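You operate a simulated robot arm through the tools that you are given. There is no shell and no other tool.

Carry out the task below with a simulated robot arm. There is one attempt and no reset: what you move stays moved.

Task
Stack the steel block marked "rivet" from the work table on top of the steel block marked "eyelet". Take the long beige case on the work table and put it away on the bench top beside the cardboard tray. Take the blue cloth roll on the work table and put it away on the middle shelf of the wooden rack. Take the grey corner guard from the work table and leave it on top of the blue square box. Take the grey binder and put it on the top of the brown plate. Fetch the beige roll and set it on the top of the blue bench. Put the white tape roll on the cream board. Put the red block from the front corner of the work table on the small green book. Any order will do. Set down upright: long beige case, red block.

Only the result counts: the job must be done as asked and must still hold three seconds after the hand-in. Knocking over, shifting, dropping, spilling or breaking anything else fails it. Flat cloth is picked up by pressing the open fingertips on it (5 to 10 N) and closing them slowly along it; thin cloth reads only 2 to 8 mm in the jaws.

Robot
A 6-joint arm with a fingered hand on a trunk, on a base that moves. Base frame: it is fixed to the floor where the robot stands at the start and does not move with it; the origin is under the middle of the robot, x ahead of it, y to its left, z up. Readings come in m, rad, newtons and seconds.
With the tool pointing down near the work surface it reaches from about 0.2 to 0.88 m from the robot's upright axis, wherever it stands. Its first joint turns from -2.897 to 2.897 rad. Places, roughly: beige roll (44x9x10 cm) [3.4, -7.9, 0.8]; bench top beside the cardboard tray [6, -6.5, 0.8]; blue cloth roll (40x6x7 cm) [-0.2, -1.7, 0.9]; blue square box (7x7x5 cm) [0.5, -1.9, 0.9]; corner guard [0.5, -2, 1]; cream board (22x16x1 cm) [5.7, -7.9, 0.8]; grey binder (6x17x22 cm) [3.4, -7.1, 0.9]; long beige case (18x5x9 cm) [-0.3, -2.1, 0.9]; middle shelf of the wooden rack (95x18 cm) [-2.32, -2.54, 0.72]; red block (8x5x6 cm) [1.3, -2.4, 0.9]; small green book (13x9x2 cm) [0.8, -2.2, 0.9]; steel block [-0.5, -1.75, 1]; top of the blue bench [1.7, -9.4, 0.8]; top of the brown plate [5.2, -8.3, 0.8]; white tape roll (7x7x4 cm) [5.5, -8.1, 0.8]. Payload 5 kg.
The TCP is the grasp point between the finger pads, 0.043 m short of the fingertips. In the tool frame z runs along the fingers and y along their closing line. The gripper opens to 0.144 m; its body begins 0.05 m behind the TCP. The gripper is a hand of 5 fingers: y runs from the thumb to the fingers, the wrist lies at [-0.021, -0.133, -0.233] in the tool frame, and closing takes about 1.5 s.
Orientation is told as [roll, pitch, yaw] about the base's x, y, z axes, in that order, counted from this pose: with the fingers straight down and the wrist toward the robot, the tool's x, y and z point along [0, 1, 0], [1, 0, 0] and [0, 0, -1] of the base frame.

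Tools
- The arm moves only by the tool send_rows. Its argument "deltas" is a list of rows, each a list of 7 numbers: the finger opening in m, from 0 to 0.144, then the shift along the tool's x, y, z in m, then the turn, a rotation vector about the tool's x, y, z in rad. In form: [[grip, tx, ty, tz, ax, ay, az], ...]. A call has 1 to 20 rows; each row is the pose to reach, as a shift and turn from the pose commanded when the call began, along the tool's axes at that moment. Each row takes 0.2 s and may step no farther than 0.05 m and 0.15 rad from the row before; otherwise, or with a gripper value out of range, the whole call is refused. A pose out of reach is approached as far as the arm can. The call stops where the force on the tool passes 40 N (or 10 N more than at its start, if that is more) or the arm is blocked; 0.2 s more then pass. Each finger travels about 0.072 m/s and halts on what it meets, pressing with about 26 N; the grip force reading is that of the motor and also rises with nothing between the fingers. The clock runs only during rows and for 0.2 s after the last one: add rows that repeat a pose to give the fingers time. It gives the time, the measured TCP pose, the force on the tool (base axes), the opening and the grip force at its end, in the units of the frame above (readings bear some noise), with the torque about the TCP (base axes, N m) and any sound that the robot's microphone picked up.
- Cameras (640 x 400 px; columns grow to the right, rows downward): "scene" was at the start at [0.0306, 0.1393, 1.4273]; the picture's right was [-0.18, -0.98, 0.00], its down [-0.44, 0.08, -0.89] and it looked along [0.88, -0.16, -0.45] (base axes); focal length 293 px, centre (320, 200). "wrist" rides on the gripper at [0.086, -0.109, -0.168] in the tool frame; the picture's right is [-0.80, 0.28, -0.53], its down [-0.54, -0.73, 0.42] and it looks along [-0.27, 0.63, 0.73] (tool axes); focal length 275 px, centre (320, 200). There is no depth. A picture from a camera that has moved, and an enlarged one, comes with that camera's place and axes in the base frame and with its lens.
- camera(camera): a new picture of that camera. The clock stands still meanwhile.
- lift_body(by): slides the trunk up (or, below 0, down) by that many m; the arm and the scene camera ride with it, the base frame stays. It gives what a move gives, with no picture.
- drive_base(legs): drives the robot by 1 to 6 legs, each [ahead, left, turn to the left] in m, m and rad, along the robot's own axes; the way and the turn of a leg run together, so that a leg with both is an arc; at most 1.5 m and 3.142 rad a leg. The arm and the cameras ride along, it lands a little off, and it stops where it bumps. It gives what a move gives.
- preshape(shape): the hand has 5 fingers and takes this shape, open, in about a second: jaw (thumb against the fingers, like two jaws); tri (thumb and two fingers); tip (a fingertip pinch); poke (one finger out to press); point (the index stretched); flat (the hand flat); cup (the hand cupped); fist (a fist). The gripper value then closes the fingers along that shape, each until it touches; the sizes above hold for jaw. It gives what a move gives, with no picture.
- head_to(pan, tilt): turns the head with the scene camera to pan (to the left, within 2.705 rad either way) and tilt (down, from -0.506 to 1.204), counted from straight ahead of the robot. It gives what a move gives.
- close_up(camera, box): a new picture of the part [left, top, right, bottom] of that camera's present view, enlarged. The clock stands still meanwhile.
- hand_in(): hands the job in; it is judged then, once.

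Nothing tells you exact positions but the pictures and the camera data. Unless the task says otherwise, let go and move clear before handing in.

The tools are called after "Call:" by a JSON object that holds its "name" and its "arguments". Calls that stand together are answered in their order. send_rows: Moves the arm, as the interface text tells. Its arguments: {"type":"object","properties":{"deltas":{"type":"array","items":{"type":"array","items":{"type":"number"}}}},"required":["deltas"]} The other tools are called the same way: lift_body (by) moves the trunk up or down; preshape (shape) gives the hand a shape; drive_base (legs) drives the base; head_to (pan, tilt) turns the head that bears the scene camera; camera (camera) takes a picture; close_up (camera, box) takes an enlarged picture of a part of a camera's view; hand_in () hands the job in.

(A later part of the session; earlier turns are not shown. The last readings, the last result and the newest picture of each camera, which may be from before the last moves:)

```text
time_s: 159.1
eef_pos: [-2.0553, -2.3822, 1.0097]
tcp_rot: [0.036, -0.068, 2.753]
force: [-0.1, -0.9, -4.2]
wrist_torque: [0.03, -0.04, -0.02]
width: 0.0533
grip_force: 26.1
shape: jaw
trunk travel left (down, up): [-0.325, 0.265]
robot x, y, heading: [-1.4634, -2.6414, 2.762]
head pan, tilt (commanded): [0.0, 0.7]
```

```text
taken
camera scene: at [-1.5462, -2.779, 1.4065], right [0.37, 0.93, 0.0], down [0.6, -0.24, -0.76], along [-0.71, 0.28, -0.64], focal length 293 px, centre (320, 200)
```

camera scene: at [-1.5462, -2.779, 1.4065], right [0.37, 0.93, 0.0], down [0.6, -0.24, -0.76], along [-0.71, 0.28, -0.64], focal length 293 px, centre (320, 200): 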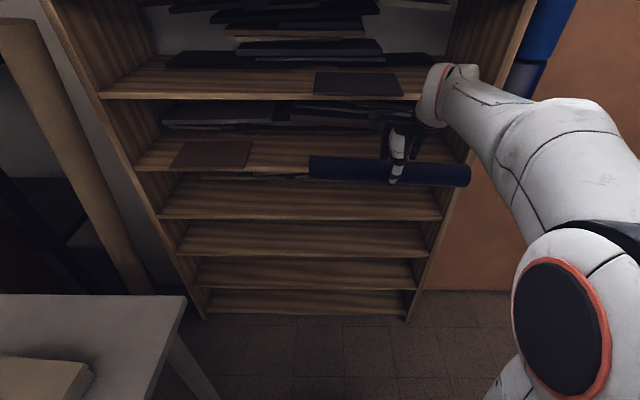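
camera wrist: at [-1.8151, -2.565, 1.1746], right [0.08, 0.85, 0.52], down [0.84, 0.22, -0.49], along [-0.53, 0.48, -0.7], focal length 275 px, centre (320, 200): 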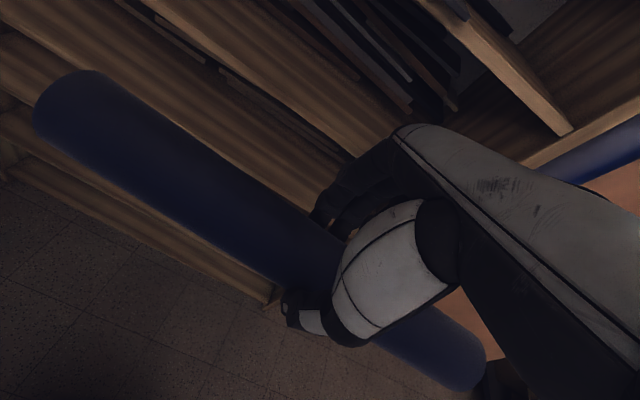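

Extended fine. Now tilting gradually while lowering.

Call:
{"name": "send_rows", "arguments": {"deltas": [[0.0, 0.005, -0.0015, 0.02, -0.071, 0, 0], [0.0, 0.01, -0.003, 0.04, -0.142, 0, 0], [0.0, 0.015, -0.0046, 0.06, -0.213, 0, 0], [0.0, 0.02, -0.0061, 0.08, -0.284, 0, 0], [0.0, 0.025, -0.0076, 0.0997, -0.355, 0, 0], [0.0, 0.025, -0.0076, 0.0997, -0.355, 0, 0]]}}

Call:
{"name": "camera", "arguments": {"camera": "scene"}}

```text
time_s: 160.5
eef_pos: [-2.0651, -2.4156, 0.9221]
tcp_rot: [0.036, -0.388, 2.779]
force: [-1.1, 1.1, -1.0]
wrist_torque: [-0.33, -0.07, -0.11]
width: 0.0533
grip_force: 26.7
shape: jaw
out of reach, approached as far as the arm can: row 5, 6
trunk travel left (down, up): [-0.325, 0.265]
robot x, y, heading: [-1.4643, -2.6452, 2.76]
head pan, tilt (commanded): [0.0, 0.7]
```

```text
taken
camera scene: at [-1.5461, -2.779, 1.4066], right [0.37, 0.93, 0.0], down [0.6, -0.24, -0.76], along [-0.71, 0.28, -0.64], focal length 293 px, centre (320, 200)
```

scene: 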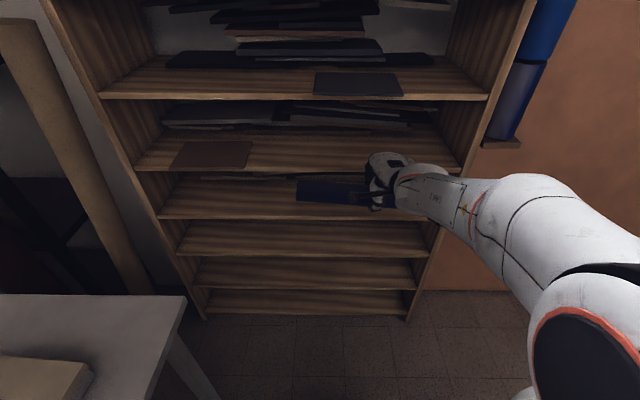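

The arm nears its limit when low; the trunk can go down instead. I'll raise the hand, complete the tilt up there, and then lower the trunk.

Call:
{"name": "send_rows", "arguments": {"deltas": [[0.0, 0, 0.015, -0.037, 0, 0, 0], [0.0, 0, 0.03, -0.074, 0, 0, 0], [0.0, 0, 0.045, -0.111, 0, 0, 0], [0.0, 0, 0.06, -0.148, 0, 0, 0], [0.0, 0, 0.06, -0.148, 0, 0, 0]]}}

```text
time_s: 161.7
eef_pos: [-2.0561, -2.4135, 1.0827]
tcp_rot: [0.041, -0.422, 2.738]
force: [-0.7, -0.8, -3.3]
wrist_torque: [0.04, -0.04, -0.03]
width: 0.0533
grip_force: 25.8
shape: jaw
out of reach, approached as far as the arm can: row 1
trunk travel left (down, up): [-0.325, 0.265]
robot x, y, heading: [-1.4646, -2.6436, 2.764]
head pan, tilt (commanded): [0.0, 0.7]
```

Call:
{"name": "send_rows", "arguments": {"deltas": [[0.0, 0, 0, 0, -0.09, -0.008, -0.005], [0.0, 0, 0, 0, -0.18, -0.016, -0.01], [0.0, 0, 0, 0, -0.27, -0.024, -0.015], [0.0, 0, 0, 0, -0.363, -0.032, -0.02], [0.0, 0, 0, 0, -0.363, -0.032, -0.02]]}}

Call:
{"name": "camera", "arguments": {"camera": "scene"}}

Call:
{"name": "camera", "arguments": {"camera": "wrist"}}

```text
time_s: 162.9
eef_pos: [-2.0573, -2.4114, 1.0851]
tcp_rot: [-0.006, -0.788, 2.76]
force: [0.5, 0.9, -4.4]
wrist_torque: [-0.03, -0.11, -0.02]
width: 0.0531
grip_force: 25.6
shape: jaw
out of reach, approached as far as the arm can: row 3, 4
trunk travel left (down, up): [-0.325, 0.265]
robot x, y, heading: [-1.4674, -2.6456, 2.762]
head pan, tilt (commanded): [0.0, 0.7]
```

```text
taken
camera scene: at [-1.5461, -2.779, 1.4066], right [0.37, 0.93, 0.0], down [0.6, -0.24, -0.76], along [-0.71, 0.28, -0.64], focal length 293 px, centre (320, 200)
```

scene: 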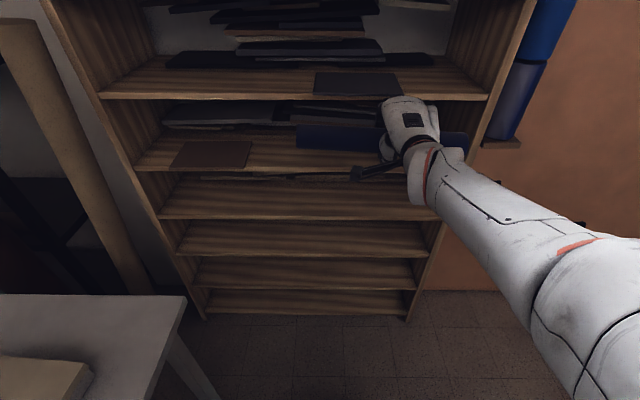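

```text
taken
camera wrist: at [-1.9086, -2.5649, 1.1251], right [0.46, 0.67, 0.58], down [0.4, 0.43, -0.81], along [-0.79, 0.61, -0.07], focal length 275 px, centre (320, 200)
```

wrist: 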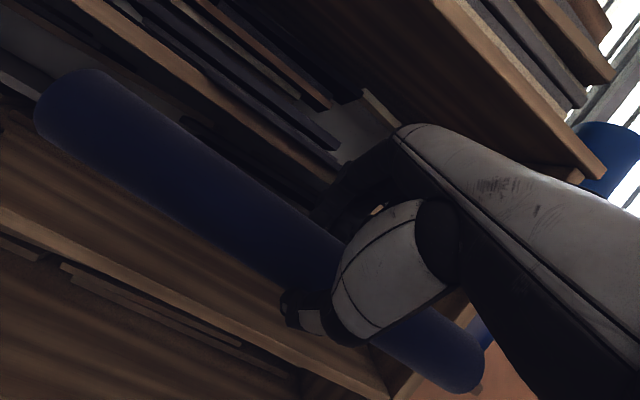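

The 45° tilt is reached with the roll ~0.10 m in front of the rack. Now lowering the trunk 0.27 m.

Call:
{"name": "lift_body", "arguments": {"by": -0.27}}

Call:
{"name": "camera", "arguments": {"camera": "scene"}}

Call:
{"name": "camera", "arguments": {"camera": "wrist"}}

```text
time_s: 165.6
eef_pos: [-2.0572, -2.4117, 0.8144]
tcp_rot: [-0.002, -0.786, 2.757]
force: [-0.5, 0.0, -4.7]
wrist_torque: [-0.04, -0.12, -0.02]
width: 0.0531
grip_force: 25.5
shape: jaw
trunk travel left (down, up): [-0.055, 0.535]
robot x, y, heading: [-1.4685, -2.6434, 2.757]
head pan, tilt (commanded): [0.0, 0.7]
```

```text
taken
camera scene: at [-1.546, -2.7791, 1.1366], right [0.37, 0.93, 0.0], down [0.6, -0.24, -0.76], along [-0.71, 0.28, -0.64], focal length 293 px, centre (320, 200)
```

scene: 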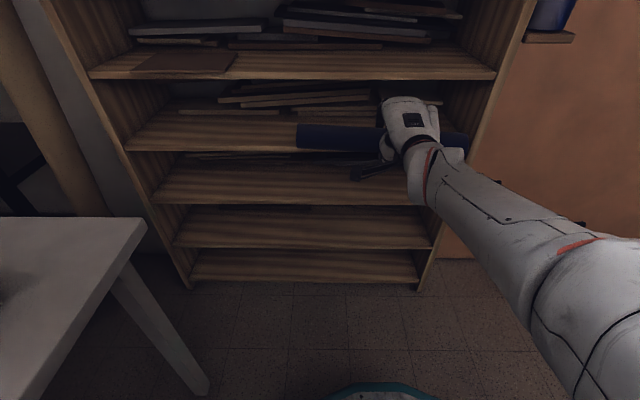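

```text
taken
camera wrist: at [-1.9087, -2.5649, 0.8555], right [0.46, 0.67, 0.58], down [0.4, 0.42, -0.81], along [-0.79, 0.61, -0.07], focal length 275 px, centre (320, 200)
```

wrist: 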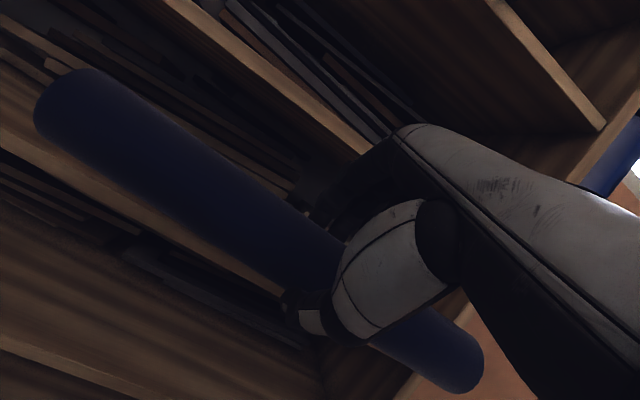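

Call:
{"name": "close_up", "arguments": {"camera": "scene", "box": [270, 60, 510, 210]}}

Call:
{"name": "head_to", "arguments": {"pan": 0.15, "tilt": 0.35}}

Call:
{"name": "camera", "arguments": {"camera": "scene"}}

```text
2.67 times, centred on (390, 135) of scene
camera zoom: at [-1.546, -2.7791, 1.1366], right [0.37, 0.93, 0.0], down [0.6, -0.24, -0.76], along [-0.71, 0.28, -0.64], focal length 782 px, centre (133, 373)
```

zoom: 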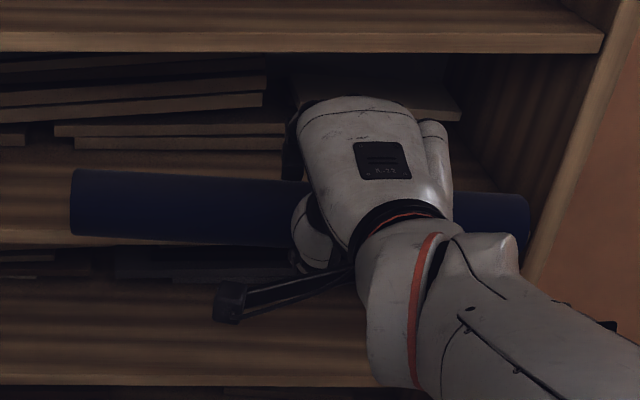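

```text
time_s: 166.5
eef_pos: [-2.0561, -2.4118, 0.8141]
tcp_rot: [0.0, -0.785, 2.757]
force: [0.8, -0.5, -3.7]
wrist_torque: [0.01, -0.11, -0.01]
width: 0.0533
grip_force: 26.5
shape: jaw
trunk travel left (down, up): [-0.055, 0.535]
robot x, y, heading: [-1.465, -2.647, 2.762]
head pan, tilt (commanded): [0.15, 0.351]
```

```text
taken
camera scene: at [-1.5577, -2.7894, 1.1679], right [0.23, 0.97, 0.0], down [0.34, -0.08, -0.94], along [-0.91, 0.21, -0.34], focal length 293 px, centre (320, 200)
```

scene: 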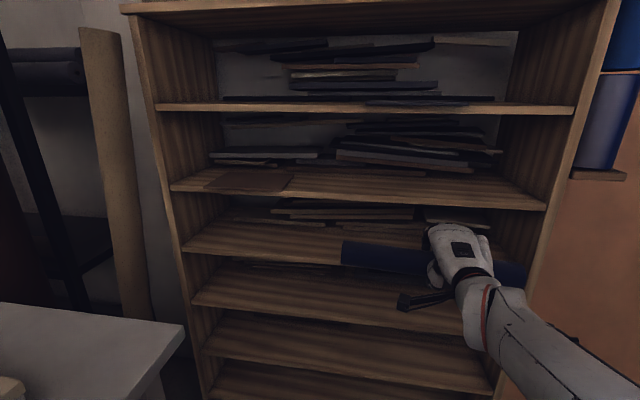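

The hand's bulk sits well behind the fingers, so a 35° tilt will fit under the upper shelf and leave the thumb level with the roll's underside. Adjusting the tilt and height.

Call:
{"name": "send_rows", "arguments": {"deltas": [[0.0, 0, -0.004, 0.004, 0.045, 0, 0], [0.0, 0, -0.008, 0.008, 0.09, 0, 0], [0.0, 0, -0.012, 0.012, 0.135, 0, 0], [0.0, 0, -0.0148, 0.0148, 0.175, 0, 0], [0.0, 0, -0.0148, 0.0148, 0.175, 0, 0]]}}

Call:
{"name": "close_up", "arguments": {"camera": "scene", "box": [300, 160, 560, 340]}}

```text
time_s: 167.7
eef_pos: [-2.0571, -2.4131, 0.796]
tcp_rot: [0.002, -0.641, 2.758]
force: [-0.5, 0.3, -2.7]
wrist_torque: [0.01, -0.11, -0.03]
width: 0.0532
grip_force: 26.0
shape: jaw
trunk travel left (down, up): [-0.055, 0.535]
robot x, y, heading: [-1.4676, -2.6435, 2.764]
head pan, tilt (commanded): [0.15, 0.351]
```

```text
2.22 times, centred on (430, 250) of scene
camera zoom: at [-1.5578, -2.7894, 1.1679], right [0.23, 0.97, 0.0], down [0.33, -0.08, -0.94], along [-0.91, 0.21, -0.34], focal length 652 px, centre (76, 89)
```

zoom: 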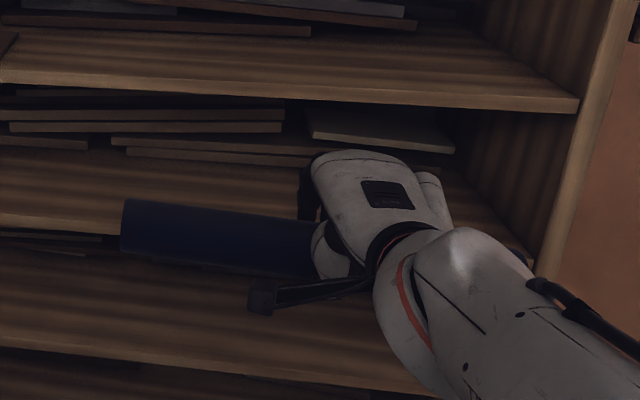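

Tilt is now ~37°. The sheets lie more than 0.2 m back. I'll lower 1 cm and insert the roll about 15 cm forward, in two halves with a check between.

Call:
{"name": "send_rows", "arguments": {"deltas": [[0.0, 0, -0.006, 0.008, 0, 0, 0], [0.0, 0, 0.018, 0.026, 0, 0, 0], [0.0, 0, 0.042, 0.044, 0, 0, 0], [0.0, 0, 0.066, 0.062, 0, 0, 0], [0.0, 0, 0.066, 0.062, 0, 0, 0]]}}

Call:
{"name": "close_up", "arguments": {"camera": "scene", "box": [300, 160, 560, 340]}}

Call:
{"name": "camera", "arguments": {"camera": "wrist"}}

```text
time_s: 168.9
eef_pos: [-2.1393, -2.3788, 0.7807]
tcp_rot: [-0.003, -0.61, 2.756]
force: [-0.1, 0.0, -3.8]
wrist_torque: [0.0, -0.08, -0.01]
width: 0.0531
grip_force: 26.0
shape: jaw
trunk travel left (down, up): [-0.055, 0.535]
robot x, y, heading: [-1.4692, -2.6443, 2.76]
head pan, tilt (commanded): [0.15, 0.351]
```

```text
2.22 times, centred on (430, 250) of scene
camera zoom: at [-1.5578, -2.7894, 1.1679], right [0.23, 0.97, 0.0], down [0.33, -0.08, -0.94], along [-0.91, 0.21, -0.34], focal length 652 px, centre (76, 89)
```

zoom: 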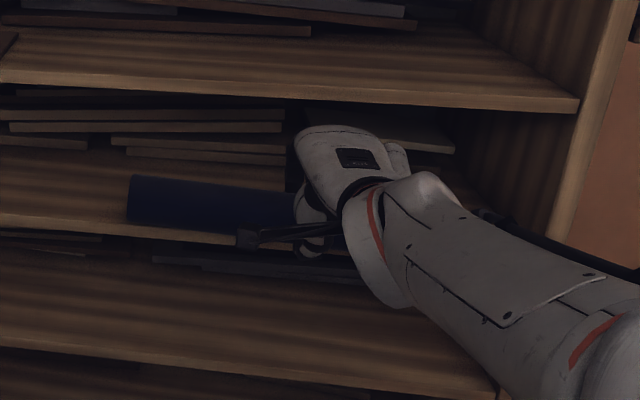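

```text
taken
camera wrist: at [-2.0013, -2.5277, 0.8558], right [0.37, 0.71, 0.6], down [0.53, 0.37, -0.76], along [-0.76, 0.6, -0.24], focal length 275 px, centre (320, 200)
```

wrist: 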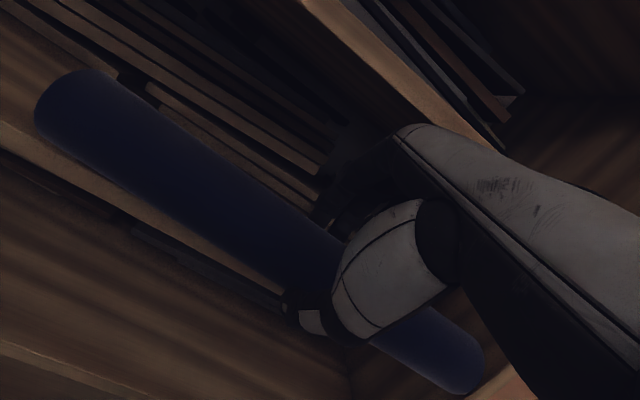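

The roll is just at the shelf edge, close to shelf height. I'll raise 1 cm then go the remaining 6 cm in.

Call:
{"name": "send_rows", "arguments": {"deltas": [[0.0, 0, 0.0057, -0.0082, 0, 0, 0], [0.0, 0, 0.0057, -0.0082, 0, 0, 0], [0.0, 0, 0.022, 0.0033, 0, 0, 0], [0.0, 0, 0.0385, 0.0147, 0, 0, 0], [0.0, 0, 0.0549, 0.0262, 0, 0, 0], [0.0, 0, 0.0549, 0.0262, 0, 0, 0]]}}

Call:
{"name": "close_up", "arguments": {"camera": "scene", "box": [300, 160, 560, 340]}}

Call:
{"name": "camera", "arguments": {"camera": "wrist"}}

```text
time_s: 170.3
eef_pos: [-2.1942, -2.3563, 0.7894]
tcp_rot: [-0.001, -0.612, 2.754]
force: [-0.2, -1.1, -4.1]
wrist_torque: [-0.01, -0.1, 0.04]
width: 0.0533
grip_force: 25.6
shape: jaw
trunk travel left (down, up): [-0.055, 0.535]
robot x, y, heading: [-1.4667, -2.6446, 2.76]
head pan, tilt (commanded): [0.15, 0.351]
```

```text
2.22 times, centred on (430, 250) of scene
camera zoom: at [-1.5578, -2.7894, 1.1679], right [0.23, 0.97, 0.0], down [0.33, -0.08, -0.94], along [-0.91, 0.21, -0.34], focal length 652 px, centre (76, 89)
```

zoom: 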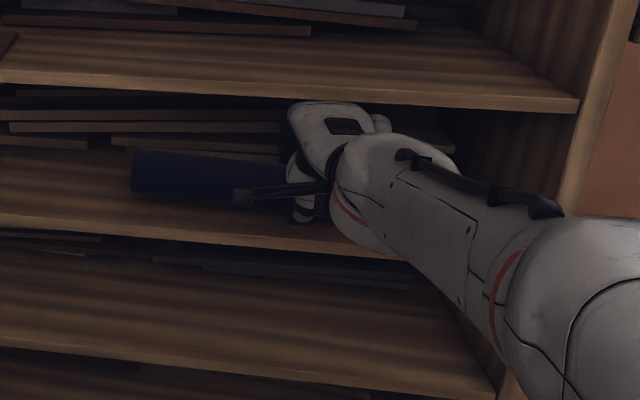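

```text
taken
camera wrist: at [-2.0551, -2.5061, 0.8643], right [0.37, 0.71, 0.6], down [0.53, 0.37, -0.76], along [-0.76, 0.6, -0.24], focal length 275 px, centre (320, 200)
```

wrist: 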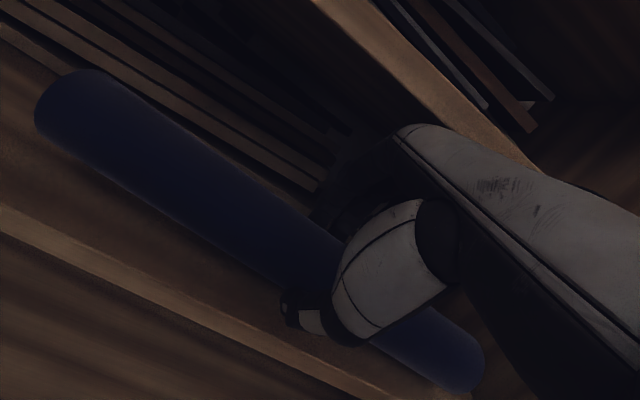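

The roll is inside the shelf opening, about 4.5 cm behind the front edge. Lowering gently until contact.

Call:
{"name": "send_rows", "arguments": {"deltas": [[0.0, 0, -0.0014, 0.002, 0, 0, 0], [0.0, 0, -0.0029, 0.0041, 0, 0, 0], [0.0, 0, -0.004, 0.0057, 0, 0, 0], [0.0, 0, -0.004, 0.0057, 0, 0, 0]]}}

```text
time_s: 171.3
eef_pos: [-2.1946, -2.3558, 0.7826]
tcp_rot: [-0.002, -0.61, 2.757]
force: [-0.3, 0.2, -4.1]
wrist_torque: [0.04, -0.09, 0.0]
width: 0.053
grip_force: 25.8
shape: jaw
trunk travel left (down, up): [-0.055, 0.535]
robot x, y, heading: [-1.4654, -2.6415, 2.759]
head pan, tilt (commanded): [0.15, 0.351]
```

Call:
{"name": "send_rows", "arguments": {"deltas": [[0.0, 0, -0.0011, 0.0016, 0, 0, 0], [0.0, 0, -0.0023, 0.0033, 0, 0, 0], [0.0, 0, -0.0023, 0.0033, 0, 0, 0]]}}

```text
time_s: 172.1
eef_pos: [-2.1941, -2.3557, 0.7801]
tcp_rot: [-0.002, -0.614, 2.755]
force: [0.8, -2.5, 3.0]
wrist_torque: [-0.03, -0.21, 0.06]
width: 0.053
grip_force: 26.0
shape: jaw
trunk travel left (down, up): [-0.055, 0.535]
robot x, y, heading: [-1.4658, -2.6416, 2.765]
head pan, tilt (commanded): [0.15, 0.351]
```

Contact with the shelf (≈7 N). I'll open a little while backing the fingers out along their own direction so they don't hook the roll.

Call:
{"name": "send_rows", "arguments": {"deltas": [[0.058, 0, 0, 0, 0, 0, 0], [0.063, 0, 0, -0.003, 0, 0, 0], [0.068, 0, 0, -0.007, 0, 0, 0], [0.073, 0, 0, -0.011, 0, 0, 0], [0.078, 0, 0, -0.014, 0, 0, 0], [0.078, 0, 0, -0.014, 0, 0, 0]]}}

Call:
{"name": "camera", "arguments": {"camera": "wrist"}}

Call:
{"name": "close_up", "arguments": {"camera": "scene", "box": [300, 160, 560, 340]}}

```text
time_s: 173.5
eef_pos: [-2.1861, -2.3572, 0.7906]
tcp_rot: [0.0, -0.611, 2.754]
force: [-0.7, -0.1, -3.1]
wrist_torque: [0.01, 0.04, 0.03]
width: 0.0775
grip_force: 0.1
shape: jaw
trunk travel left (down, up): [-0.055, 0.535]
robot x, y, heading: [-1.4597, -2.642, 2.761]
head pan, tilt (commanded): [0.15, 0.351]
```

```text
taken
camera wrist: at [-2.0486, -2.5073, 0.8649], right [0.37, 0.71, 0.6], down [0.53, 0.37, -0.76], along [-0.76, 0.6, -0.24], focal length 275 px, centre (320, 200)
```

wrist: 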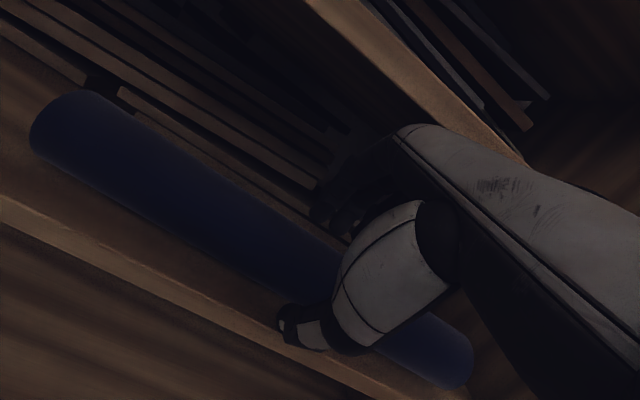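

```text
2.22 times, centred on (430, 250) of scene
camera zoom: at [-1.5578, -2.7894, 1.1679], right [0.23, 0.97, 0.0], down [0.33, -0.08, -0.94], along [-0.91, 0.21, -0.34], focal length 652 px, centre (76, 89)
```

zoom: 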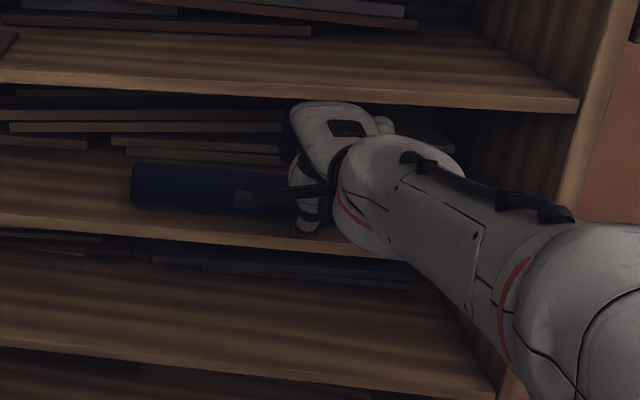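

The roll has settled on the shelf. A slight load remains on the fingers; I'll retract a bit more along the fingers and check.

Call:
{"name": "send_rows", "arguments": {"deltas": [[0.082, 0, 0, -0.004, 0, 0, 0], [0.086, 0, 0, -0.008, 0, 0, 0], [0.086, 0, 0, -0.012, 0, 0, 0], [0.086, 0, 0, -0.012, 0, 0, 0]]}}

Call:
{"name": "close_up", "arguments": {"camera": "scene", "box": [300, 160, 560, 340]}}

Call:
{"name": "camera", "arguments": {"camera": "wrist"}}

```text
time_s: 174.4
eef_pos: [-2.1806, -2.3607, 0.7908]
tcp_rot: [-0.001, -0.595, 2.759]
force: [4.8, -2.0, -11.7]
wrist_torque: [0.14, 0.8, -0.06]
width: 0.0858
grip_force: 0.1
shape: jaw
trunk travel left (down, up): [-0.055, 0.535]
robot x, y, heading: [-1.4627, -2.6436, 2.762]
head pan, tilt (commanded): [0.15, 0.351]
stopped in row 4: the force on the tool passed its limit at 42 N (the readings are from after the stop); the commanded pose is now the measured one
```

```text
2.22 times, centred on (430, 250) of scene
camera zoom: at [-1.5581, -2.7893, 1.1683], right [0.23, 0.97, 0.0], down [0.34, -0.08, -0.94], along [-0.91, 0.21, -0.34], focal length 652 px, centre (76, 89)
```

zoom: 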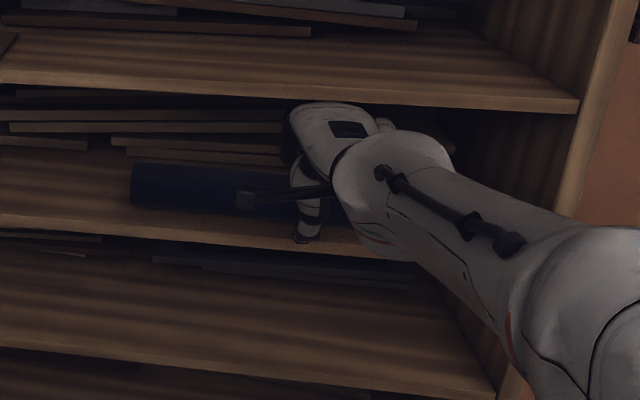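

```text
taken
camera wrist: at [-2.0427, -2.5092, 0.8679], right [0.36, 0.71, 0.6], down [0.54, 0.37, -0.76], along [-0.76, 0.6, -0.25], focal length 275 px, centre (320, 200)
```

wrist: 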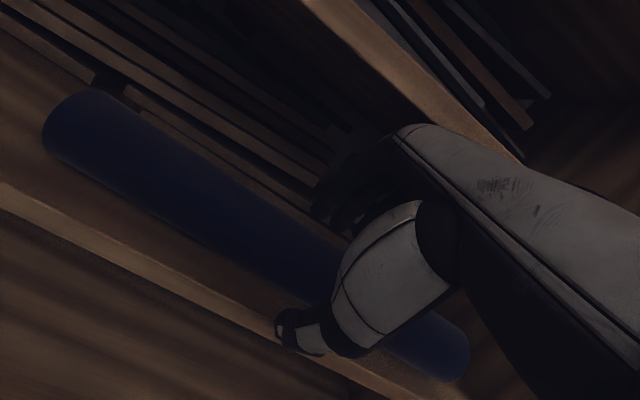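

My knuckles are now brushing the underside of the shelf above, so I won't go higher. I'll ease down, then swing the fingers more level (lowering the knuckles) while backing out slightly.

Call:
{"name": "send_rows", "arguments": {"deltas": [[0.086, 0, -0.0017, 0.0025, 0, 0, 0], [0.086, 0, -0.0044, -0.0006, -0.06, 0, 0], [0.086, 0, -0.0066, -0.0045, -0.12, 0, 0], [0.086, 0, -0.0088, -0.0085, -0.18, 0, 0], [0.086, 0, -0.0101, -0.0117, -0.24, 0, 0], [0.086, 0, -0.0107, -0.0146, -0.3, 0, 0], [0.086, 0, -0.0107, -0.0146, -0.3, 0, 0]]}}

Call:
{"name": "close_up", "arguments": {"camera": "scene", "box": [300, 160, 560, 340]}}

Call:
{"name": "camera", "arguments": {"camera": "wrist"}}

```text
time_s: 176.0
eef_pos: [-2.1657, -2.3711, 0.7985]
tcp_rot: [-0.074, -0.9, 2.838]
force: [3.1, 8.6, 2.8]
wrist_torque: [-0.67, 0.05, 0.42]
width: 0.0859
grip_force: 0.0
shape: jaw
out of reach, approached as far as the arm can: row 2, 3, 4, 5, 6
trunk travel left (down, up): [-0.055, 0.535]
robot x, y, heading: [-1.4631, -2.6451, 2.759]
head pan, tilt (commanded): [0.15, 0.351]
```

```text
2.22 times, centred on (430, 250) of scene
camera zoom: at [-1.5577, -2.7892, 1.1681], right [0.23, 0.97, 0.0], down [0.33, -0.08, -0.94], along [-0.91, 0.21, -0.34], focal length 652 px, centre (76, 89)
```

zoom: 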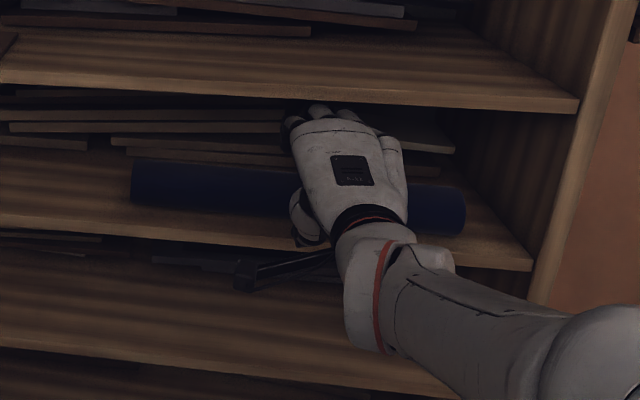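

```text
taken
camera wrist: at [-2.0104, -2.5219, 0.8136], right [0.5, 0.64, 0.59], down [0.32, 0.5, -0.81], along [-0.81, 0.59, 0.05], focal length 275 px, centre (320, 200)
```

wrist: 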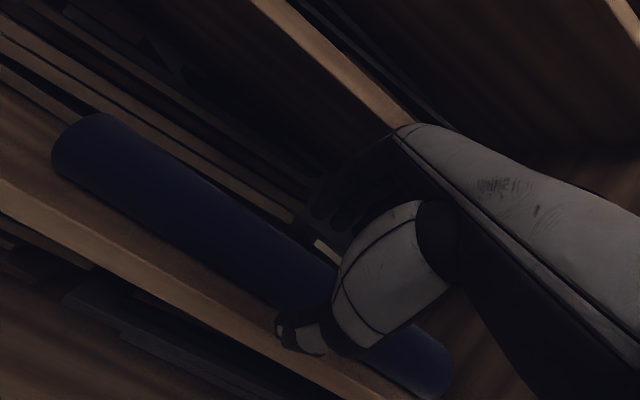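

Fingers now pass over the roll's top. I'll raise 4 mm and pull back 3 cm, watching the roll.

Call:
{"name": "send_rows", "arguments": {"deltas": [[0.086, 0, 0.0031, -0.0025, 0, 0, 0], [0.086, 0, -0.0031, -0.0103, 0, 0, 0], [0.086, 0, -0.0093, -0.0182, 0, 0, 0], [0.086, 0, -0.0155, -0.026, 0, 0, 0], [0.086, 0, -0.0155, -0.026, 0, 0, 0]]}}

Call:
{"name": "close_up", "arguments": {"camera": "scene", "box": [300, 160, 560, 340]}}

Call:
{"name": "camera", "arguments": {"camera": "wrist"}}

```text
time_s: 177.2
eef_pos: [-2.1377, -2.3796, 0.8031]
tcp_rot: [-0.004, -0.9, 2.76]
force: [1.4, -0.6, 0.8]
wrist_torque: [-0.03, 0.05, 0.02]
width: 0.086
grip_force: 0.1
shape: jaw
trunk travel left (down, up): [-0.055, 0.535]
robot x, y, heading: [-1.4674, -2.6414, 2.762]
head pan, tilt (commanded): [0.15, 0.351]
```

```text
2.22 times, centred on (430, 250) of scene
camera zoom: at [-1.5578, -2.7894, 1.168], right [0.23, 0.97, 0.0], down [0.33, -0.08, -0.94], along [-0.91, 0.21, -0.34], focal length 652 px, centre (76, 89)
```

zoom: 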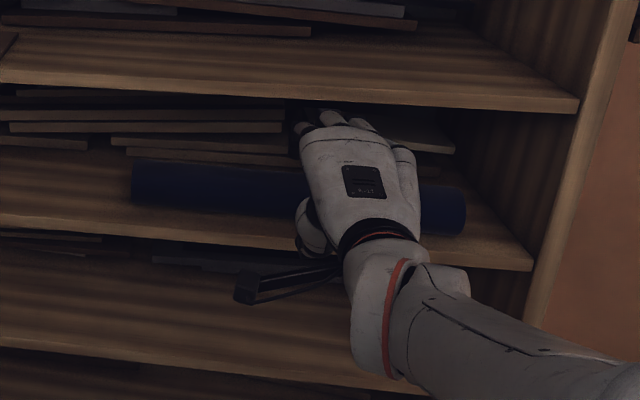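

```text
taken
camera wrist: at [-1.9854, -2.5339, 0.8217], right [0.52, 0.65, 0.56], down [0.31, 0.46, -0.83], along [-0.79, 0.61, 0.04], focal length 275 px, centre (320, 200)
```

wrist: 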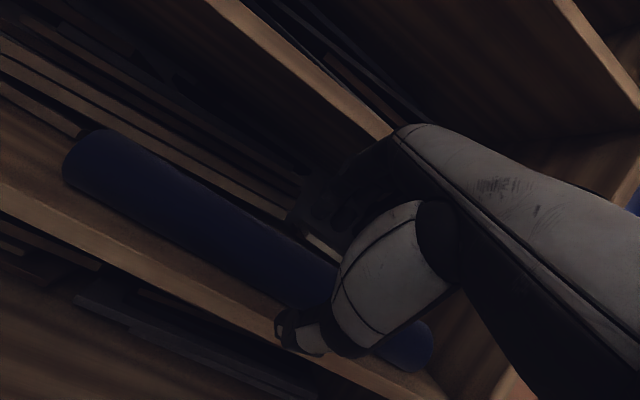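

Free of contact and the roll hasn't moved. Continuing to withdraw.

Call:
{"name": "send_rows", "arguments": {"deltas": [[0.086, 0, -0.0093, -0.0117, 0, 0, 0], [0.086, 0, -0.0187, -0.0235, 0, 0, 0], [0.086, 0, -0.028, -0.0352, 0, 0, 0], [0.086, 0, -0.0435, -0.0548, 0, 0, 0], [0.086, 0, -0.0622, -0.0783, 0, 0, 0], [0.086, 0, -0.0622, -0.0783, 0, 0, 0]]}}

Call:
{"name": "camera", "arguments": {"camera": "scene"}}

Call:
{"name": "close_up", "arguments": {"camera": "scene", "box": [300, 160, 560, 340]}}

```text
time_s: 178.6
eef_pos: [-2.0449, -2.416, 0.804]
tcp_rot: [-0.002, -0.903, 2.761]
force: [0.2, -0.6, 0.1]
wrist_torque: [0.0, 0.01, -0.02]
width: 0.086
grip_force: 0.0
shape: jaw
trunk travel left (down, up): [-0.055, 0.535]
robot x, y, heading: [-1.4644, -2.6428, 2.762]
head pan, tilt (commanded): [0.15, 0.351]
```

```text
taken
camera scene: at [-1.5578, -2.7894, 1.1679], right [0.23, 0.97, 0.0], down [0.33, -0.08, -0.94], along [-0.91, 0.21, -0.34], focal length 293 px, centre (320, 200)
```

scene: 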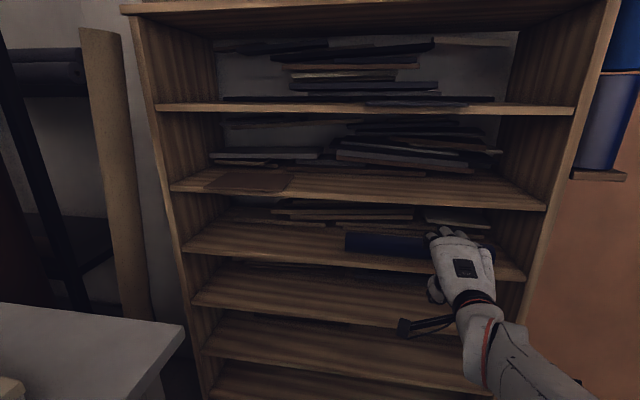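

```text
2.22 times, centred on (430, 250) of scene
camera zoom: at [-1.5578, -2.7894, 1.1679], right [0.23, 0.97, 0.0], down [0.33, -0.08, -0.94], along [-0.91, 0.21, -0.34], focal length 652 px, centre (76, 89)
```

zoom: 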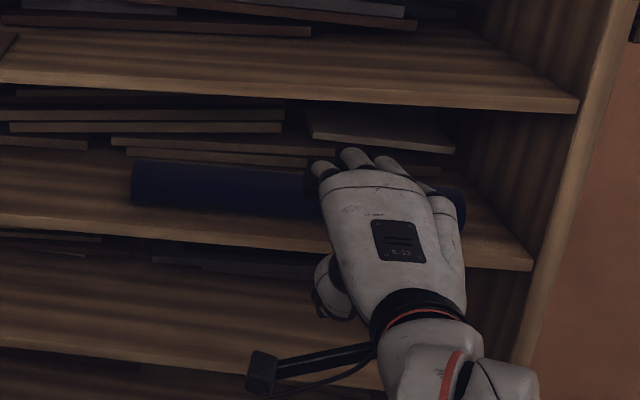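

The roll lies securely on the middle shelf, fully behind the front edge. I'll raise the trunk back and then un-tilt the hand clear of the rack.

Call:
{"name": "send_rows", "arguments": {"deltas": [[0.086, 0, -0.0124, -0.0157, 0, 0, 0], [0.086, 0, -0.0249, -0.0313, 0, 0, 0], [0.086, 0, -0.0249, -0.0313, 0, 0, 0]]}}

Call:
{"name": "lift_body", "arguments": {"by": 0.27}}

```text
time_s: 179.4
eef_pos: [-2.015, -2.4271, 0.7814]
tcp_rot: [-0.001, -0.863, 2.759]
force: [-0.5, 0.6, -0.8]
wrist_torque: [-0.02, 0.02, -0.01]
width: 0.086
grip_force: 0.1
shape: jaw
trunk travel left (down, up): [-0.055, 0.535]
robot x, y, heading: [-1.4643, -2.6404, 2.757]
head pan, tilt (commanded): [0.15, 0.351]
```

```text
time_s: 182.2
eef_pos: [-2.007, -2.4323, 1.0712]
tcp_rot: [-0.004, -0.901, 2.759]
force: [-0.2, -0.1, -0.5]
wrist_torque: [-0.01, 0.0, -0.01]
width: 0.0861
grip_force: 0.0
shape: jaw
trunk travel left (down, up): [-0.325, 0.265]
robot x, y, heading: [-1.4628, -2.6434, 2.762]
head pan, tilt (commanded): [0.15, 0.351]
```

Now un-tilting the hand and folding the arm.

Call:
{"name": "send_rows", "arguments": {"deltas": [[0.1, 0, 0.0085, -0.0195, 0.1125, 0, 0], [0.12, 0, 0.017, -0.039, 0.225, 0, 0], [0.144, 0, 0.0254, -0.0585, 0.3375, 0, 0], [0.144, 0, 0.0339, -0.078, 0.45, 0, 0], [0.144, 0, 0.0424, -0.0974, 0.5625, 0, 0], [0.144, 0, 0.0509, -0.1169, 0.675, 0, 0], [0.144, 0, 0.0593, -0.1364, 0.7875, 0, 0], [0.144, 0, 0.0678, -0.1559, 0.9, 0, 0], [0.144, 0, 0.0678, -0.1559, 0.9, 0, 0]]}}

Call:
{"name": "camera", "arguments": {"camera": "scene"}}

```text
time_s: 184.2
eef_pos: [-1.933, -2.4621, 1.2225]
tcp_rot: [-0.002, 0.0, 2.758]
force: [-0.8, -0.3, -0.1]
wrist_torque: [-0.01, -0.02, -0.02]
width: 0.1437
grip_force: 0.1
shape: jaw
out of reach, approached as far as the arm can: row 2
trunk travel left (down, up): [-0.325, 0.265]
robot x, y, heading: [-1.4626, -2.6424, 2.757]
head pan, tilt (commanded): [0.15, 0.351]
```

```text
taken
camera scene: at [-1.5578, -2.7894, 1.4379], right [0.23, 0.97, 0.0], down [0.33, -0.08, -0.94], along [-0.91, 0.21, -0.34], focal length 293 px, centre (320, 200)
```

scene: 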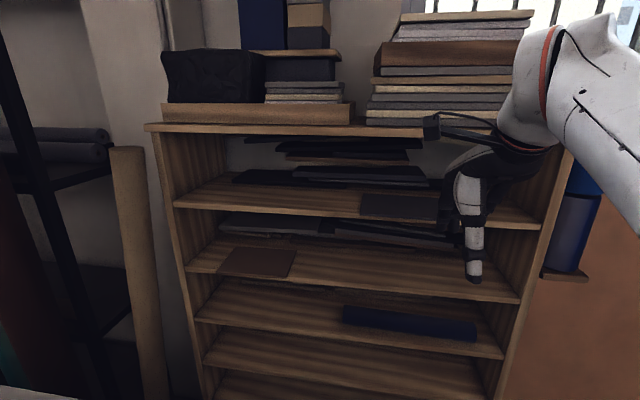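

The blue roll is stored. Next the long beige case on the work table, best taken from the table's right end; I'll sidestep along the aisle and turn around.

Call:
{"name": "drive_base", "arguments": {"legs": [[0, -1.0, 0], [0, 0, -3.141]]}}

Call:
{"name": "head_to", "arguments": {"pan": 0.0, "tilt": 0.75}}

Call:
{"name": "camera", "arguments": {"camera": "scene"}}

```text
time_s: 196.7
eef_pos: [-0.6226, -1.8973, 1.2207]
tcp_rot: [-0.001, 0.001, -0.38]
force: [-1.0, 0.0, 0.0]
wrist_torque: [0.0, -0.03, 0.02]
width: 0.1438
grip_force: 0.1
shape: jaw
trunk travel left (down, up): [-0.325, 0.265]
robot x, y, heading: [-1.0857, -1.7195, -0.376]
head pan, tilt (commanded): [0.15, 0.351]
```

```text
time_s: 197.5
eef_pos: [-0.6227, -1.8977, 1.2214]
tcp_rot: [-0.002, 0.0, -0.38]
force: [0.4, -0.1, 0.3]
wrist_torque: [0.03, -0.01, -0.01]
width: 0.1442
grip_force: 0.1
shape: jaw
trunk travel left (down, up): [-0.325, 0.265]
robot x, y, heading: [-1.0915, -1.718, -0.378]
head pan, tilt (commanded): [0.0, 0.75]
```

```text
taken
camera scene: at [-1.0122, -1.581, 1.4024], right [-0.37, -0.93, 0.0], down [-0.63, 0.25, -0.73], along [0.68, -0.27, -0.68], focal length 293 px, centre (320, 200)
```

scene: 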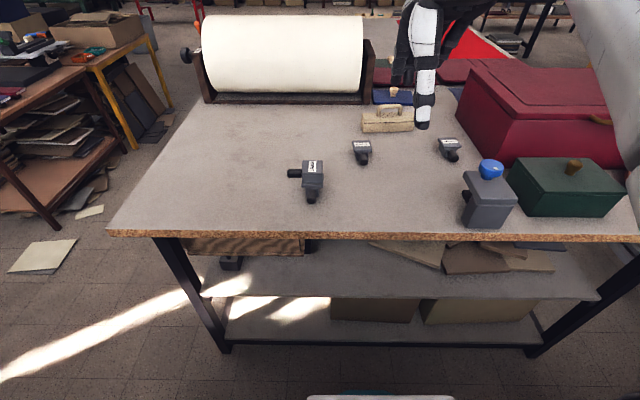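

Everything on the table is intact. I'll move 0.10 m closer and zoom on the case.

Call:
{"name": "drive_base", "arguments": {"legs": [[0.1, 0.0, 0.0]]}}

Call:
{"name": "camera", "arguments": {"camera": "scene"}}

Call:
{"name": "close_up", "arguments": {"camera": "scene", "box": [340, 90, 468, 170]}}

```text
time_s: 198.7
eef_pos: [-0.5271, -1.9337, 1.2202]
tcp_rot: [-0.002, 0.001, -0.377]
force: [0.1, -0.6, -0.5]
wrist_torque: [0.02, 0.01, 0.01]
width: 0.1439
grip_force: 0.0
shape: jaw
trunk travel left (down, up): [-0.325, 0.265]
robot x, y, heading: [-0.9977, -1.7567, -0.368]
head pan, tilt (commanded): [0.0, 0.75]
```

```text
taken
camera scene: at [-0.9187, -1.6178, 1.4023], right [-0.36, -0.93, 0.0], down [-0.64, 0.25, -0.73], along [0.68, -0.27, -0.68], focal length 293 px, centre (320, 200)
```

scene: 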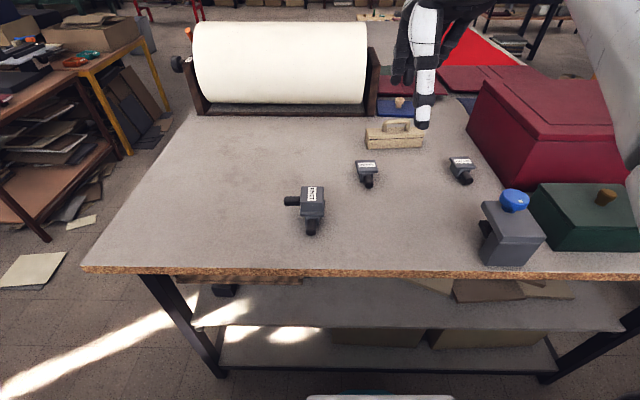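

```text
5.00 times, centred on (404, 130) of scene
camera zoom: at [-0.9187, -1.6178, 1.4023], right [-0.36, -0.93, 0.0], down [-0.64, 0.25, -0.73], along [0.68, -0.27, -0.68], focal length 1466 px, centre (-100, 550)
```

zoom: 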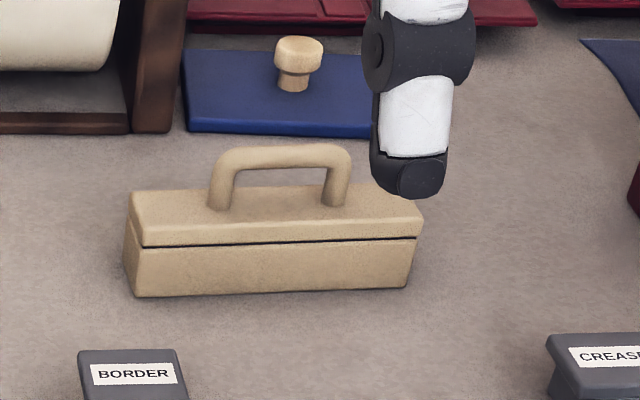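

The beige case's centre is at about (-0.262, -2.12), long axis along (-0.30, -0.95), lid top z ≈ 0.95, handle to ≈ 0.99. I'll hover above with the hand across its width.

Call:
{"name": "send_rows", "arguments": {"deltas": [[0.144, -0.0095, 0.0394, 0.015, 0, 0, -0.0086], [0.144, -0.0189, 0.0788, 0.03, 0, 0, -0.0173], [0.144, -0.0284, 0.1182, 0.045, 0, 0, -0.0259], [0.144, -0.0378, 0.1576, 0.06, 0, 0, -0.0345], [0.144, -0.0473, 0.1969, 0.075, 0, 0, -0.0431], [0.144, -0.0567, 0.2363, 0.09, 0, 0, -0.0518], [0.144, -0.0662, 0.2757, 0.105, 0, 0, -0.0604], [0.144, -0.0756, 0.3151, 0.12, 0, 0, -0.069], [0.144, -0.0756, 0.3151, 0.12, 0, 0, -0.069]]}}

Call:
{"name": "camera", "arguments": {"camera": "wrist"}}

Call:
{"name": "close_up", "arguments": {"camera": "wrist", "box": [180, 220, 372, 340]}}

Call:
{"name": "close_up", "arguments": {"camera": "scene", "box": [340, 70, 500, 170]}}

```text
time_s: 200.7
eef_pos: [-0.2683, -2.1233, 1.1007]
tcp_rot: [-0.003, 0.003, -0.31]
force: [0.1, -0.2, -0.4]
wrist_torque: [0.02, 0.04, -0.01]
width: 0.1441
grip_force: 0.0
shape: jaw
trunk travel left (down, up): [-0.325, 0.265]
robot x, y, heading: [-0.9911, -1.7556, -0.369]
head pan, tilt (commanded): [0.0, 0.75]
```

```text
taken
camera wrist: at [-0.3456, -2.0071, 1.2686], right [0.03, -0.84, 0.53], down [-0.86, -0.3, -0.42], along [0.51, -0.45, -0.73], focal length 275 px, centre (320, 200)
```

wrist: 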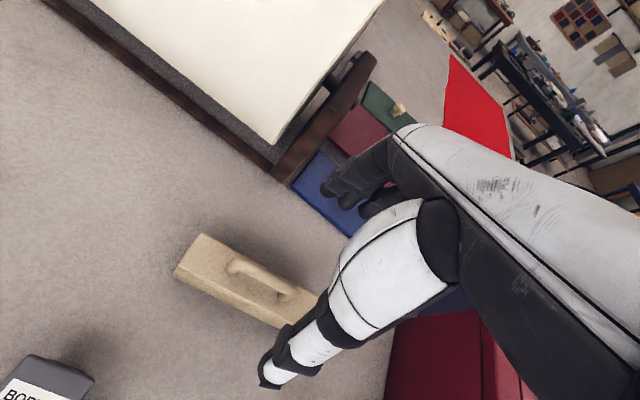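

```text
3.33 times, centred on (276, 280) of wrist
camera zoom: at [-0.3456, -2.0071, 1.2686], right [0.03, -0.84, 0.53], down [-0.86, -0.3, -0.42], along [0.51, -0.45, -0.73], focal length 918 px, centre (467, -67)
```

zoom: 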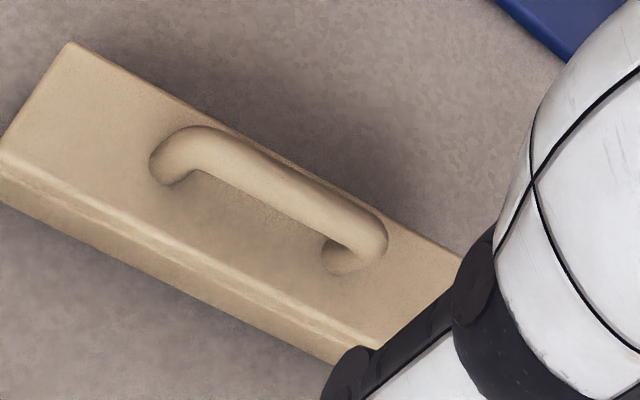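

```text
4.00 times, centred on (420, 120) of scene
camera zoom: at [-0.9186, -1.6179, 1.4024], right [-0.36, -0.93, 0.0], down [-0.64, 0.25, -0.73], along [0.68, -0.27, -0.68], focal length 1173 px, centre (-80, 520)
```

zoom: 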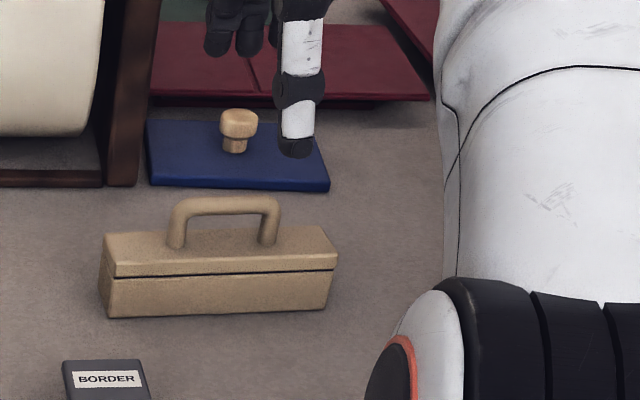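

The hand is centred over the case within 3 mm. Descending to z ≈ 0.957 (handle stays under the palm) and closing slowly on the body.

Call:
{"name": "send_rows", "arguments": {"deltas": [[0.144, 0.002, 0.003, 0.035, 0, 0, 0], [0.144, 0.002, 0.003, 0.07, 0, 0, 0], [0.144, 0.002, 0.003, 0.105, 0, 0, 0], [0.144, 0.002, 0.003, 0.13, 0, 0, 0], [0.144, 0.002, 0.003, 0.143, 0, 0, 0], [0.144, 0.002, 0.003, 0.143, 0, 0, 0]]}}

Call:
{"name": "camera", "arguments": {"camera": "wrist"}}

Call:
{"name": "close_up", "arguments": {"camera": "scene", "box": [340, 70, 500, 170]}}

```text
time_s: 202.1
eef_pos: [-0.2634, -2.1194, 0.9573]
tcp_rot: [-0.003, 0.0, -0.308]
force: [0.5, 0.3, 0.0]
wrist_torque: [-0.02, 0.01, 0.0]
width: 0.144
grip_force: 0.1
shape: jaw
trunk travel left (down, up): [-0.325, 0.265]
robot x, y, heading: [-0.9944, -1.7531, -0.372]
head pan, tilt (commanded): [0.0, 0.75]
```

```text
taken
camera wrist: at [-0.3394, -2.0041, 1.1246], right [0.03, -0.84, 0.54], down [-0.86, -0.3, -0.42], along [0.52, -0.45, -0.73], focal length 275 px, centre (320, 200)
```

wrist: 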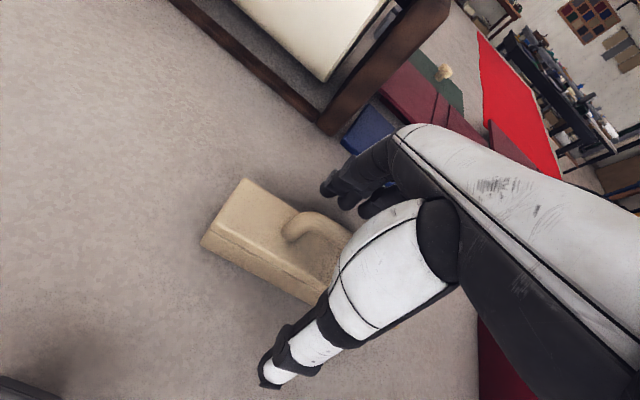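

```text
4.00 times, centred on (420, 120) of scene
camera zoom: at [-0.9187, -1.6178, 1.4023], right [-0.36, -0.93, 0.0], down [-0.64, 0.25, -0.73], along [0.68, -0.27, -0.68], focal length 1173 px, centre (-80, 520)
```

zoom: 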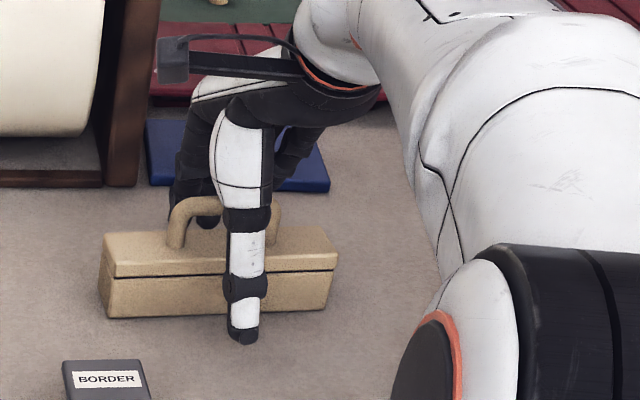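

Call:
{"name": "send_rows", "arguments": {"deltas": [[0.12, 0, 0, 0, 0, 0, 0], [0.1, 0, 0, 0, 0, 0, 0], [0.085, 0, 0, 0, 0, 0, 0], [0.07, 0, 0, 0, 0, 0, 0], [0.06, 0, 0, 0, 0, 0, 0], [0.05, 0, 0, 0, 0, 0, 0], [0.04, 0, 0, 0, 0, 0, 0], [0.03, 0, 0, 0, 0, 0, 0], [0.02, 0, 0, 0, 0, 0, 0], [0.0, 0, 0, 0, 0, 0, 0], [0.0, 0, 0, 0, 0, 0, 0], [0.0, 0, 0, 0, 0, 0, 0]]}}

Call:
{"name": "close_up", "arguments": {"camera": "scene", "box": [340, 70, 500, 170]}}

```text
time_s: 204.7
eef_pos: [-0.2614, -2.1196, 0.9579]
tcp_rot: [-0.002, 0.001, -0.308]
force: [-0.2, 0.1, -1.1]
wrist_torque: [0.03, 0.01, 0.0]
width: 0.0408
grip_force: 25.4
shape: jaw
trunk travel left (down, up): [-0.325, 0.265]
robot x, y, heading: [-0.9977, -1.7593, -0.371]
head pan, tilt (commanded): [0.0, 0.75]
```

```text
4.00 times, centred on (420, 120) of scene
camera zoom: at [-0.9187, -1.6178, 1.4023], right [-0.36, -0.93, 0.0], down [-0.64, 0.25, -0.73], along [0.68, -0.27, -0.68], focal length 1173 px, centre (-80, 520)
```

zoom: 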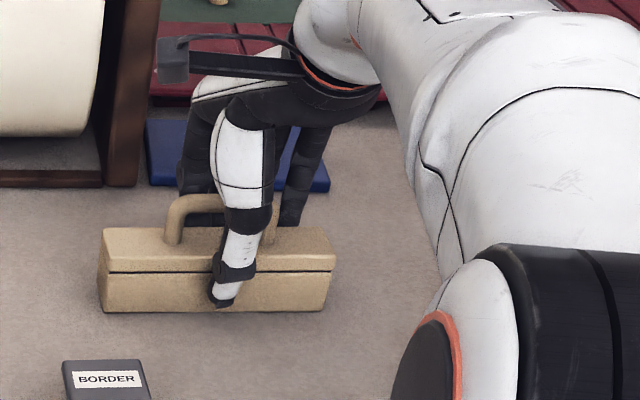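

Gripped (41 mm, 25 N). Lifting.

Call:
{"name": "send_rows", "arguments": {"deltas": [[0.0, 0, 0, -0.01, 0, 0, 0], [0.0, 0, 0, -0.03, 0, 0, 0], [0.0, 0, 0, -0.06, 0, 0, 0], [0.0, 0, 0, -0.1, 0, 0, 0], [0.0, 0, 0, -0.14, 0, 0, 0], [0.0, 0, 0, -0.18, 0, 0, 0], [0.0, 0, 0, -0.22, 0, 0, 0], [0.0, 0, 0, -0.22, 0, 0, 0]]}}

Call:
{"name": "camera", "arguments": {"camera": "scene"}}

Call:
{"name": "camera", "arguments": {"camera": "wrist"}}

```text
time_s: 206.5
eef_pos: [-0.2813, -2.1021, 1.1511]
tcp_rot: [-0.001, -0.002, -0.31]
force: [-0.9, 0.0, 0.4]
wrist_torque: [-0.06, -0.06, -0.03]
width: 0.0404
grip_force: 25.9
shape: jaw
out of reach, approached as far as the arm can: row 6, 7, 8
trunk travel left (down, up): [-0.325, 0.265]
robot x, y, heading: [-0.9951, -1.7496, -0.374]
head pan, tilt (commanded): [0.0, 0.75]
```

```text
taken
camera scene: at [-0.9192, -1.6176, 1.4023], right [-0.36, -0.93, 0.0], down [-0.63, 0.25, -0.73], along [0.68, -0.27, -0.68], focal length 293 px, centre (320, 200)
```

scene: 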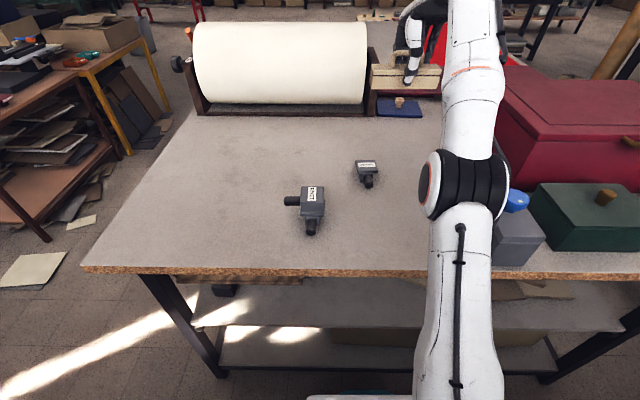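

```text
taken
camera wrist: at [-0.3594, -1.9862, 1.3186], right [0.03, -0.84, 0.54], down [-0.86, -0.3, -0.42], along [0.52, -0.45, -0.73], focal length 275 px, centre (320, 200)
```

wrist: 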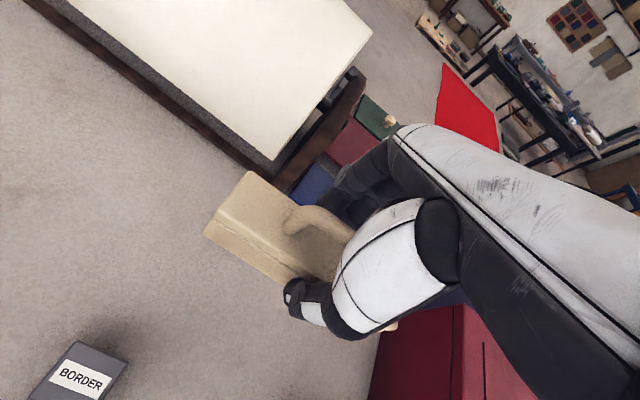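

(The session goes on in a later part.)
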